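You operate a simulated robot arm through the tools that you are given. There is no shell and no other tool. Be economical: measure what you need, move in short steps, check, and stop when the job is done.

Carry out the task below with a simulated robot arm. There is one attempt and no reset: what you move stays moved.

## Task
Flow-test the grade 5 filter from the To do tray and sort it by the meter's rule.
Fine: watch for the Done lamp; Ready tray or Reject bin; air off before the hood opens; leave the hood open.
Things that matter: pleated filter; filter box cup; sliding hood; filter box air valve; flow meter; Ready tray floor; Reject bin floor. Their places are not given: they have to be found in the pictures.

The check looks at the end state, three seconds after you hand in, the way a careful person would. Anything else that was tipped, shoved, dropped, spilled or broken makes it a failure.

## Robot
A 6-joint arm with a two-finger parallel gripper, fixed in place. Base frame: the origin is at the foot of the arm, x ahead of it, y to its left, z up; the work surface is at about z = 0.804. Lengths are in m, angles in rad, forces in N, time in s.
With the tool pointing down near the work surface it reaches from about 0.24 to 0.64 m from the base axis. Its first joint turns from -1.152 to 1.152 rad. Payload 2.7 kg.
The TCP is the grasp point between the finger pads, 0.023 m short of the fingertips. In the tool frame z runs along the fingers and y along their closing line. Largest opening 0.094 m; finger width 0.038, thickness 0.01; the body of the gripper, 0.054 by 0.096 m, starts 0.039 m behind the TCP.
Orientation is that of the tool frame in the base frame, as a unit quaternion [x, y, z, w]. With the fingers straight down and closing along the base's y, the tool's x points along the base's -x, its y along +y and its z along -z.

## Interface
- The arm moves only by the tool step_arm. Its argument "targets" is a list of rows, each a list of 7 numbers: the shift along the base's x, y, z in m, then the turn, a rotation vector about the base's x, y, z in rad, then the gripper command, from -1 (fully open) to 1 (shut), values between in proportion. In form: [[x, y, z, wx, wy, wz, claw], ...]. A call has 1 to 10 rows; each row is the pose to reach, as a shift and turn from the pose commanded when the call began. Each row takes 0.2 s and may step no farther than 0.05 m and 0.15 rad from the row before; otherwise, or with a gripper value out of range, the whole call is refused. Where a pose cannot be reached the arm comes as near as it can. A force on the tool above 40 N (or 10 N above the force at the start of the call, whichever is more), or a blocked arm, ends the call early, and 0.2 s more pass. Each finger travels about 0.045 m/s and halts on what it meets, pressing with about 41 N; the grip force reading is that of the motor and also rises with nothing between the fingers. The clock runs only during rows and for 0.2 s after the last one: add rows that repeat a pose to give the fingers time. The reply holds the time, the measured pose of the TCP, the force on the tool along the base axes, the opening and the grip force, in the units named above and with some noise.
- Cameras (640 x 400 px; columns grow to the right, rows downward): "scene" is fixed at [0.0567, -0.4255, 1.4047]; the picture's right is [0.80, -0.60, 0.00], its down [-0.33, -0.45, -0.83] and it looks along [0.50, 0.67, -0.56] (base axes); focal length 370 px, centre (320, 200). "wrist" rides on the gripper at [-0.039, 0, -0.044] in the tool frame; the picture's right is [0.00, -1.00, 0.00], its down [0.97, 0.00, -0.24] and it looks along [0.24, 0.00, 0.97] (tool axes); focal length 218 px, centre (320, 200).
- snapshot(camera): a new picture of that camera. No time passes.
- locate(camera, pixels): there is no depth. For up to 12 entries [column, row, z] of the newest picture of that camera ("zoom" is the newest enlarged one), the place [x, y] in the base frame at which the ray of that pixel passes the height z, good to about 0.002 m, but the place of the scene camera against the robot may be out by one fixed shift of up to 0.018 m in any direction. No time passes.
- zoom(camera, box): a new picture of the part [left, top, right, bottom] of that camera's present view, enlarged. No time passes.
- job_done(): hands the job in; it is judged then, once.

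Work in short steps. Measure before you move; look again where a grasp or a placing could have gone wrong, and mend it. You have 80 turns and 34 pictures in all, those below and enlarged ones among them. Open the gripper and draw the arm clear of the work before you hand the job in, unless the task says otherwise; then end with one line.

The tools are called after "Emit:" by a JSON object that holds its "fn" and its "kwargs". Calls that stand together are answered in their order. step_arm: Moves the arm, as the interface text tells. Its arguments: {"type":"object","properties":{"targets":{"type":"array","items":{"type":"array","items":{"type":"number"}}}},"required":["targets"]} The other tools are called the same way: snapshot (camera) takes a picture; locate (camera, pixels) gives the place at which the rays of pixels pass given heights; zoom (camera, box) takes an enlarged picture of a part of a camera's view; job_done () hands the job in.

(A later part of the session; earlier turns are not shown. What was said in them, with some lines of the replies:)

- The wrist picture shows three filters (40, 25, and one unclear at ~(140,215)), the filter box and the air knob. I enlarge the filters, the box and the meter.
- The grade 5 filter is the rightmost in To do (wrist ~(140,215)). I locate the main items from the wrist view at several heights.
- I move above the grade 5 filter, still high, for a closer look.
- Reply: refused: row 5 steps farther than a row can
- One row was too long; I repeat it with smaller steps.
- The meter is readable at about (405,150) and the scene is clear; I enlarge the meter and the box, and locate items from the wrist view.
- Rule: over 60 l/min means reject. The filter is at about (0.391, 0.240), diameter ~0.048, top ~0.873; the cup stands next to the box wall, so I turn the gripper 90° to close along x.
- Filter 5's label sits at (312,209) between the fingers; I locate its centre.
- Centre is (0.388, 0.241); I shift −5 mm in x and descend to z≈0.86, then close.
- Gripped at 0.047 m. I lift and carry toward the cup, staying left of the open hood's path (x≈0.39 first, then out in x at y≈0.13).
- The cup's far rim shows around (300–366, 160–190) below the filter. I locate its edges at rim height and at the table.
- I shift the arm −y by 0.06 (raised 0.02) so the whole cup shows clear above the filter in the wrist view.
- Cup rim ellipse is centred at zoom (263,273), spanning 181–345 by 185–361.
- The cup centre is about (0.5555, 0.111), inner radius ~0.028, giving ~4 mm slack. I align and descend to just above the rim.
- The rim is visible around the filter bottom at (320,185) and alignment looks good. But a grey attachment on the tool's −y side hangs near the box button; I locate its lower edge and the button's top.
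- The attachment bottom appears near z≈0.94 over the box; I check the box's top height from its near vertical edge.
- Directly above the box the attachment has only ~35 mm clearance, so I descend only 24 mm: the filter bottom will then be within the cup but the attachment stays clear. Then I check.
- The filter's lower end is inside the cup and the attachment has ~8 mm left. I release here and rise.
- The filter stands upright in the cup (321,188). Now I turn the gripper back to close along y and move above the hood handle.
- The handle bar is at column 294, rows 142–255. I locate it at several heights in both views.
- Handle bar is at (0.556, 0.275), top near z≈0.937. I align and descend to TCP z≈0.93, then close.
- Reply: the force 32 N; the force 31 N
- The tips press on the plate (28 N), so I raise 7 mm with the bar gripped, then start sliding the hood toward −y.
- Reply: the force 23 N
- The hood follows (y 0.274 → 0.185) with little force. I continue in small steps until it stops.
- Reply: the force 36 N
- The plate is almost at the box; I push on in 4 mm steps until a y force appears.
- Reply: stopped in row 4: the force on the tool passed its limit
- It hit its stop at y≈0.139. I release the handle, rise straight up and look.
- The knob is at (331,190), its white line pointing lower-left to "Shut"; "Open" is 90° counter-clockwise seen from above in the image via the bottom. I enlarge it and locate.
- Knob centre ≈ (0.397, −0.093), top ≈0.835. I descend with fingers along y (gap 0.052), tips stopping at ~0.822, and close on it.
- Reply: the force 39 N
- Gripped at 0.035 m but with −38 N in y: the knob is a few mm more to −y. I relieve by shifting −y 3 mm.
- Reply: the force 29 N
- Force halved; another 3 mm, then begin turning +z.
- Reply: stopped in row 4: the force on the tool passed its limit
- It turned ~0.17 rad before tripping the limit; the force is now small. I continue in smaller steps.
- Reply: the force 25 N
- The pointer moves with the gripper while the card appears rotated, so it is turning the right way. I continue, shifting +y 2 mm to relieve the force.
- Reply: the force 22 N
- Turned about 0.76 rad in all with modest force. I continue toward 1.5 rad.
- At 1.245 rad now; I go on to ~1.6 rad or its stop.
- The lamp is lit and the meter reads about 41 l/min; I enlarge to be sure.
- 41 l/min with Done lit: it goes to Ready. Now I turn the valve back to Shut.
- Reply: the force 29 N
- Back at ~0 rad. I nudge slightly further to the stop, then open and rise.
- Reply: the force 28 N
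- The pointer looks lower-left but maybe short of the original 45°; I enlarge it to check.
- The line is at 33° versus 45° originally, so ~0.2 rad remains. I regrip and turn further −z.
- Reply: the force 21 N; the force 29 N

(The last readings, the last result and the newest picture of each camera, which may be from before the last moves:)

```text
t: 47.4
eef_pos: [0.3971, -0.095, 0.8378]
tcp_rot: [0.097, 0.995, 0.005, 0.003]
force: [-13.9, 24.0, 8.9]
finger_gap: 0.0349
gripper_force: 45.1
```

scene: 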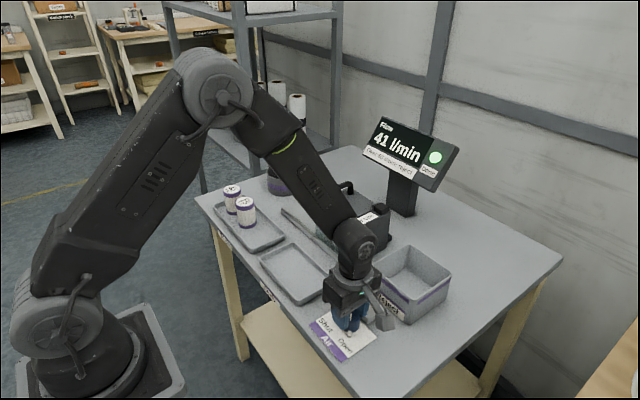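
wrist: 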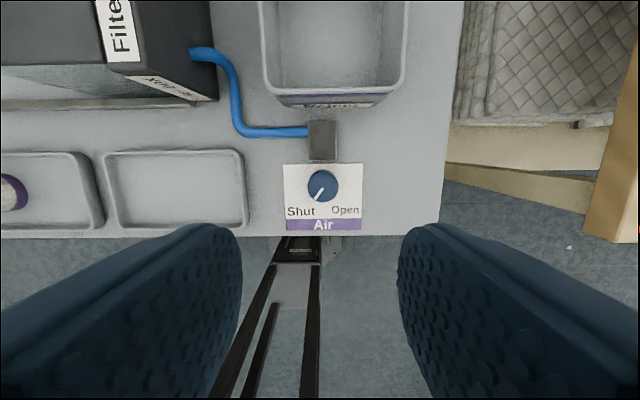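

Turned a further 0.28 rad. I release, rise, straighten and move to above the closed hood's handle at (0.556, 0.139).

Emit:
{"fn": "step_arm", "kwargs": {"targets": [[0, 0, 0, 0, 0, 0, 0.1], [0, 0, 0, 0, 0, 0, -0.1], [0, 0, 0, 0, 0, 0, -0.1], [0, 0, 0.05, 0, 0, 0, -0.1], [0, 0, 0.1, 0, 0, 0.1, -0.1], [0, 0, 0.15, 0, 0, 0.195, -0.1], [0, 0, 0.2, 0, 0, 0.195, -0.1], [0.02, 0.04, 0.2, 0, 0, 0.195, -0.1], [0.04, 0.08, 0.2, 0, 0, 0.195, -0.1], [0.06, 0.12, 0.2, 0, 0, 0.195, -0.1]]}}

Emit:
{"fn": "step_arm", "kwargs": {"targets": [[0.02, 0.04, 0, 0, 0, 0, -0.1], [0.04, 0.07, 0, 0, 0, 0, -0.1], [0.07, 0.1, 0, 0, 0, 0, -0.1], [0.099, 0.114, 0, 0, 0, 0, -0.1], [0.099, 0.114, 0, 0, 0, 0, -0.1]]}}

Emit:
{"fn": "zoom", "kwargs": {"camera": "scene", "box": [270, 130, 460, 360]}}

```text
t: 49.6
eef_pos: [0.4597, 0.0228, 1.0392]
tcp_rot: [0.0, 1.0, 0.006, 0.004]
force: [-1.2, -0.1, -0.1]
finger_gap: 0.0517
gripper_force: 0.0
```

```text
t: 50.8
eef_pos: [0.5556, 0.1363, 1.0375]
tcp_rot: [0.0, 1.0, 0.006, 0.004]
force: [-0.6, 0.1, 0.4]
finger_gap: 0.0515
gripper_force: 0.2
```

```text
1.74 times, centred on (365, 245) of scene
```

zoom: 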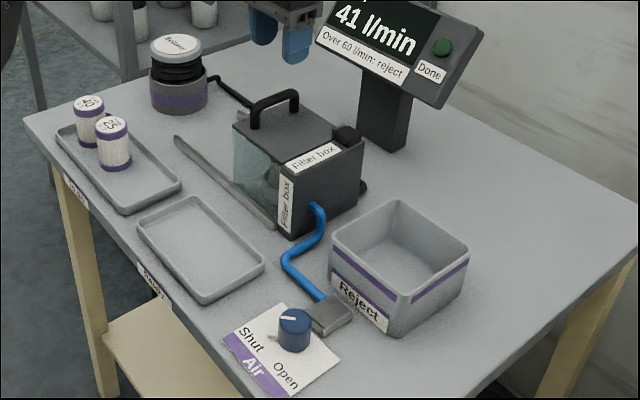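

The knob pointer is back as at the start and the Done lamp is dark (reading held). I descend on the handle, grip it, and slide the hood open.

Emit:
{"fn": "step_arm", "kwargs": {"targets": [[0, 0.002, -0.04, 0, 0, 0, -0.1], [0, 0.002, -0.08, 0, 0, 0, -0.1], [0, 0.002, -0.099, 0, 0, 0, -0.1], [0, 0.002, -0.099, 0, 0, 0, 0.3], [0, 0.002, -0.099, 0, 0, 0, 0.95], [0, 0.002, -0.099, 0, 0, 0, 0.95], [0, 0.002, -0.099, 0, 0, 0, 0.95]]}}

Emit:
{"fn": "step_arm", "kwargs": {"targets": [[0, 0.01, 0, 0, 0, 0, 0.95], [0, 0.025, 0, 0, 0, 0, 0.95], [0, 0.04, 0, 0, 0, 0, 0.95], [0, 0.055, 0, 0, 0, 0, 0.95], [0, 0.07, 0, 0, 0, 0, 0.95], [0, 0.085, 0, 0, 0, 0, 0.95], [0, 0.1, 0, 0, 0, 0, 0.95]]}}

```text
t: 52.4
eef_pos: [0.5574, 0.1403, 0.9385]
tcp_rot: [0.0, 1.0, 0.007, 0.003]
force: [0.8, 1.8, -4.1]
finger_gap: 0.0132
gripper_force: 45.1
```

```text
t: 54.0
eef_pos: [0.5568, 0.2404, 0.938]
tcp_rot: [0.0, 1.0, 0.006, 0.004]
force: [19.2, -1.1, -22.5]
finger_gap: 0.0134
gripper_force: 44.8
```

The hood follows; I go on to its original place (y≈0.275), release and rise.

Emit:
{"fn": "step_arm", "kwargs": {"targets": [[0, 0.01, 0, 0, 0, 0, 0.95], [0, 0.02, 0, 0, 0, 0, 0.95], [0, 0.03, 0, 0, 0, 0, 0.95], [0, 0.035, 0, 0, 0, 0, 0.95], [0, 0.035, 0, 0, 0, 0, 0.95]]}}

Emit:
{"fn": "step_arm", "kwargs": {"targets": [[0, 0, 0, 0, 0, 0, 0.4], [0, 0, 0, 0, 0, 0, 0], [0, 0, 0, 0, 0, 0, 0], [0, 0, 0.04, 0, 0, 0, 0], [0, 0, 0.08, 0, 0, 0, 0], [0, 0, 0.11, 0, 0, 0, -0.4]]}}

```text
t: 55.2
eef_pos: [0.557, 0.2753, 0.9387]
tcp_rot: [0.0, 1.0, 0.006, 0.003]
force: [14.6, -4.8, -22.5]
finger_gap: 0.0134
gripper_force: 45.1
```

```text
t: 56.6
eef_pos: [0.5571, 0.2734, 1.049]
tcp_rot: [0.001, 1.0, 0.006, 0.004]
force: [0.5, 0.0, 1.3]
finger_gap: 0.0658
gripper_force: 0.1
```

Hood open again. I turn +90° and move above the filter.

Emit:
{"fn": "step_arm", "kwargs": {"targets": [[0, -0.01, 0, 0, 0, 0.15, -0.4], [0, -0.03, 0, 0, 0, 0.3, -0.4], [0, -0.05, 0, 0, 0, 0.45, -0.4], [0, -0.07, 0, 0, 0, 0.6, -0.4], [0, -0.09, 0, 0, 0, 0.75, -0.4], [0, -0.11, 0, 0, 0, 0.9, -0.4], [0, -0.13, 0, 0, 0, 1.05, -0.4], [0, -0.15, 0, 0, 0, 1.2, -0.4], [-0.001, -0.163, 0, 0, 0, 1.35, -0.4], [-0.001, -0.163, 0, 0, 0, 1.5, -0.4]]}}

Emit:
{"fn": "step_arm", "kwargs": {"targets": [[0, 0, -0.03, 0, 0, 0.0688, -0.4], [0, 0, -0.04, 0, 0, 0.0688, -0.4], [0, 0, -0.04, 0, 0, 0.0688, -0.4]]}}

Emit:
{"fn": "snapshot", "kwargs": {"camera": "wrist"}}

```text
t: 58.8
eef_pos: [0.5564, 0.1129, 1.0488]
tcp_rot: [-0.683, 0.731, 0.007, -0.002]
force: [0.0, -1.2, -1.4]
finger_gap: 0.0659
gripper_force: 0.0
```

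```text
t: 59.6
eef_pos: [0.556, 0.1135, 1.008]
tcp_rot: [-0.707, 0.708, 0.007, -0.001]
force: [-0.2, -0.1, -0.2]
finger_gap: 0.0658
gripper_force: 0.0
```

```text
1 pictures are left
```

wrist: 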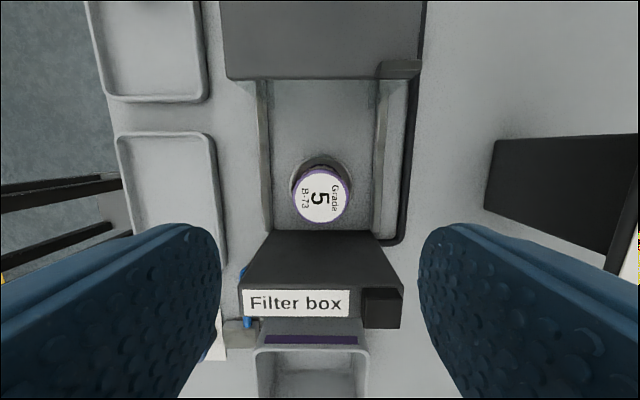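

The filter is at (320,194), and the Ready tray... the tray between fingers' left at (170,195) lies beyond To do (150,45). I locate the filter top and Ready tray edges.

Emit:
{"fn": "locate", "kwargs": {"camera": "wrist", "pixels": [[320, 194, 0.87], [293, 194, 0.87], [348, 194, 0.87], [320, 221, 0.87], [165, 134, 0.815], [118, 134, 0.815], [212, 134, 0.815], [226, 268, 0.815]]}}

```text
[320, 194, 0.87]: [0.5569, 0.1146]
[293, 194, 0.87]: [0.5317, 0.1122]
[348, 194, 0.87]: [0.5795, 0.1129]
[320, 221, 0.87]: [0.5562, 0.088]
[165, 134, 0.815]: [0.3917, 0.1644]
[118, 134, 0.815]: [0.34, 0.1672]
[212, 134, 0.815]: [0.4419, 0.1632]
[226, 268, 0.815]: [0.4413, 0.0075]
```

Filter at (0.556, 0.113), directly under the TCP; Ready tray centre ≈ (0.391, 0.083). I descend to z≈0.872 (same clearance as before) and grip.

Emit:
{"fn": "step_arm", "kwargs": {"targets": [[0, 0, -0.04, 0, 0, 0, -0.4], [0, 0, -0.08, 0, 0, 0, -0.4], [0, 0, -0.11, 0, 0, 0, -0.4], [0, 0, -0.136, 0, 0, 0, -0.4], [0, 0, -0.136, 0, 0, 0, -0.1], [0, 0, -0.136, 0, 0, 0, 0.2], [0, 0, -0.136, 0, 0, 0, 0.2], [0, 0, -0.136, 0, 0, 0, 0.2], [0, 0, -0.136, 0, 0, 0, 0.2]]}}

```text
t: 61.6
eef_pos: [0.5552, 0.1139, 0.8712]
tcp_rot: [-0.707, 0.707, 0.007, -0.002]
force: [0.1, 0.3, -0.1]
finger_gap: 0.0469
gripper_force: 40.9
```

Gripped at 0.047. I lift straight up and carry over the Ready tray.

Emit:
{"fn": "step_arm", "kwargs": {"targets": [[0, 0, 0.03, 0, 0, 0, 0.2], [0, 0, 0.07, 0, 0, 0, 0.2], [0, 0, 0.11, 0, 0, 0, 0.2], [-0.03, 0, 0.12, 0, 0, 0, 0.2], [-0.07, -0.01, 0.12, 0, 0, 0, 0.2], [-0.11, -0.02, 0.12, 0, 0, 0, 0.2], [-0.145, -0.03, 0.12, 0, 0, 0, 0.2], [-0.165, -0.03, 0.09, 0, 0, 0, 0.2], [-0.165, -0.03, 0.05, 0, 0, 0, 0.2], [-0.165, -0.03, 0.015, 0, 0, 0, 0.2]]}}

Emit:
{"fn": "step_arm", "kwargs": {"targets": [[0, 0, -0.004, 0, 0, 0, 0.2], [0, 0, -0.008, 0, 0, 0, 0.2], [0, 0, -0.008, 0, 0, 0, 0.2]]}}

```text
t: 63.8
eef_pos: [0.3902, 0.0789, 0.888]
tcp_rot: [-0.707, 0.707, 0.007, -0.002]
force: [0.3, -0.7, -1.2]
finger_gap: 0.0466
gripper_force: 41.4
```

```text
t: 64.6
eef_pos: [0.3905, 0.0805, 0.8795]
tcp_rot: [-0.706, 0.708, 0.007, -0.002]
force: [0.2, 0.1, -1.3]
finger_gap: 0.0466
gripper_force: 41.5
```

No contact yet at 0.8795; I go on in 2 mm steps.

Emit:
{"fn": "step_arm", "kwargs": {"targets": [[0, 0, -0.002, 0, 0, 0, 0.2], [0, 0, -0.004, 0, 0, 0, 0.2], [0, 0, -0.006, 0, 0, 0, 0.2], [0, 0, -0.008, 0, 0, 0, 0.2]]}}

```text
t: 65.6
eef_pos: [0.392, 0.0809, 0.8716]
tcp_rot: [-0.707, 0.707, 0.007, -0.003]
force: [-0.1, -0.6, -0.3]
finger_gap: 0.0466
gripper_force: 41.4
```

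Emit:
{"fn": "step_arm", "kwargs": {"targets": [[0, 0, -0.001, 0, 0, 0, 0.2], [0, 0, -0.002, 0, 0, 0, 0.2], [0, 0, -0.003, 0, 0, 0, 0.2]]}}

```text
t: 66.4
eef_pos: [0.3915, 0.0809, 0.871]
tcp_rot: [-0.707, 0.708, 0.005, -0.001]
force: [-5.5, -4.7, 24.0]
finger_gap: 0.0467
gripper_force: 41.8
```

Contact: 24 N upward at z≈0.871, so the filter stands on the tray floor. I ease off slightly, open, and withdraw upward and clear.

Emit:
{"fn": "step_arm", "kwargs": {"targets": [[0, 0, 0.002, 0, 0, 0, 0.2], [0, 0, 0.002, 0, 0, 0, -0.1], [0, 0, 0.002, 0, 0, 0, -0.4], [0, 0, 0.002, 0, 0, 0, -0.4], [0, 0, 0.03, 0, 0, 0, -0.4], [0, 0, 0.07, 0, 0, 0, -0.4], [0, 0, 0.11, 0, 0, 0, -0.4], [0, 0, 0.15, 0, 0, 0, -0.4], [0, 0, 0.19, 0, 0, 0, -0.8]]}}

Emit:
{"fn": "step_arm", "kwargs": {"targets": [[-0.02, 0.03, 0.03, 0, 0, 0, -1], [-0.03, 0.07, 0.04, 0, 0, 0, -1], [-0.03, 0.11, 0.04, 0, 0, 0, -1], [-0.03, 0.15, 0.04, 0, 0, 0, -1], [-0.03, 0.19, 0.04, 0, 0, 0, -1], [-0.03, 0.19, 0.04, 0, 0, 0, -1]]}}

Emit:
{"fn": "snapshot", "kwargs": {"camera": "scene"}}

```text
t: 68.4
eef_pos: [0.3881, 0.0844, 1.0593]
tcp_rot: [-0.706, 0.708, 0.006, -0.002]
force: [1.1, -0.8, 0.2]
finger_gap: 0.0847
gripper_force: 0.0
```

```text
t: 69.8
eef_pos: [0.3602, 0.271, 1.0976]
tcp_rot: [-0.707, 0.708, 0.007, -0.004]
force: [0.6, 0.7, -0.1]
finger_gap: 0.0938
gripper_force: 0.1
```

```text
0 pictures are left
```

scene: 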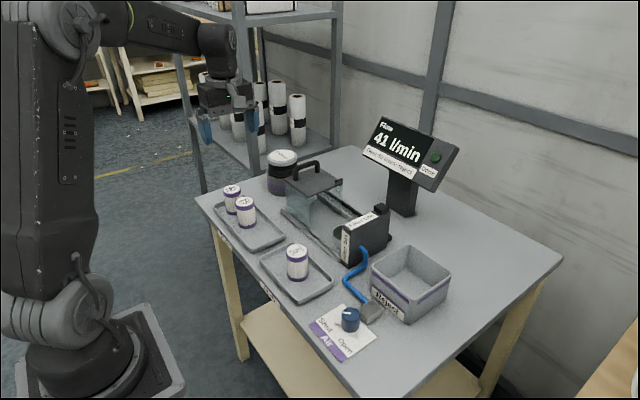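

The grade 5 filter stands upright in the Ready tray at (297,262). The hood is open, the knob is at Shut, the lamp is dark and the arm is clear, so I hand in.

Emit:
{"fn": "job_done", "kwargs": {}}

```text
The job is handed in.
```

The grade 5 filter tested at 41 l/min with the Done lamp lit, under the 60 l/min reject limit, so it is in the Ready tray; I shut the air before opening the hood and left the hood open. The meter still showed 41 l/min at hand-in with the lamp dark. I took that as a held reading, since the valve pointer was back at Shut.
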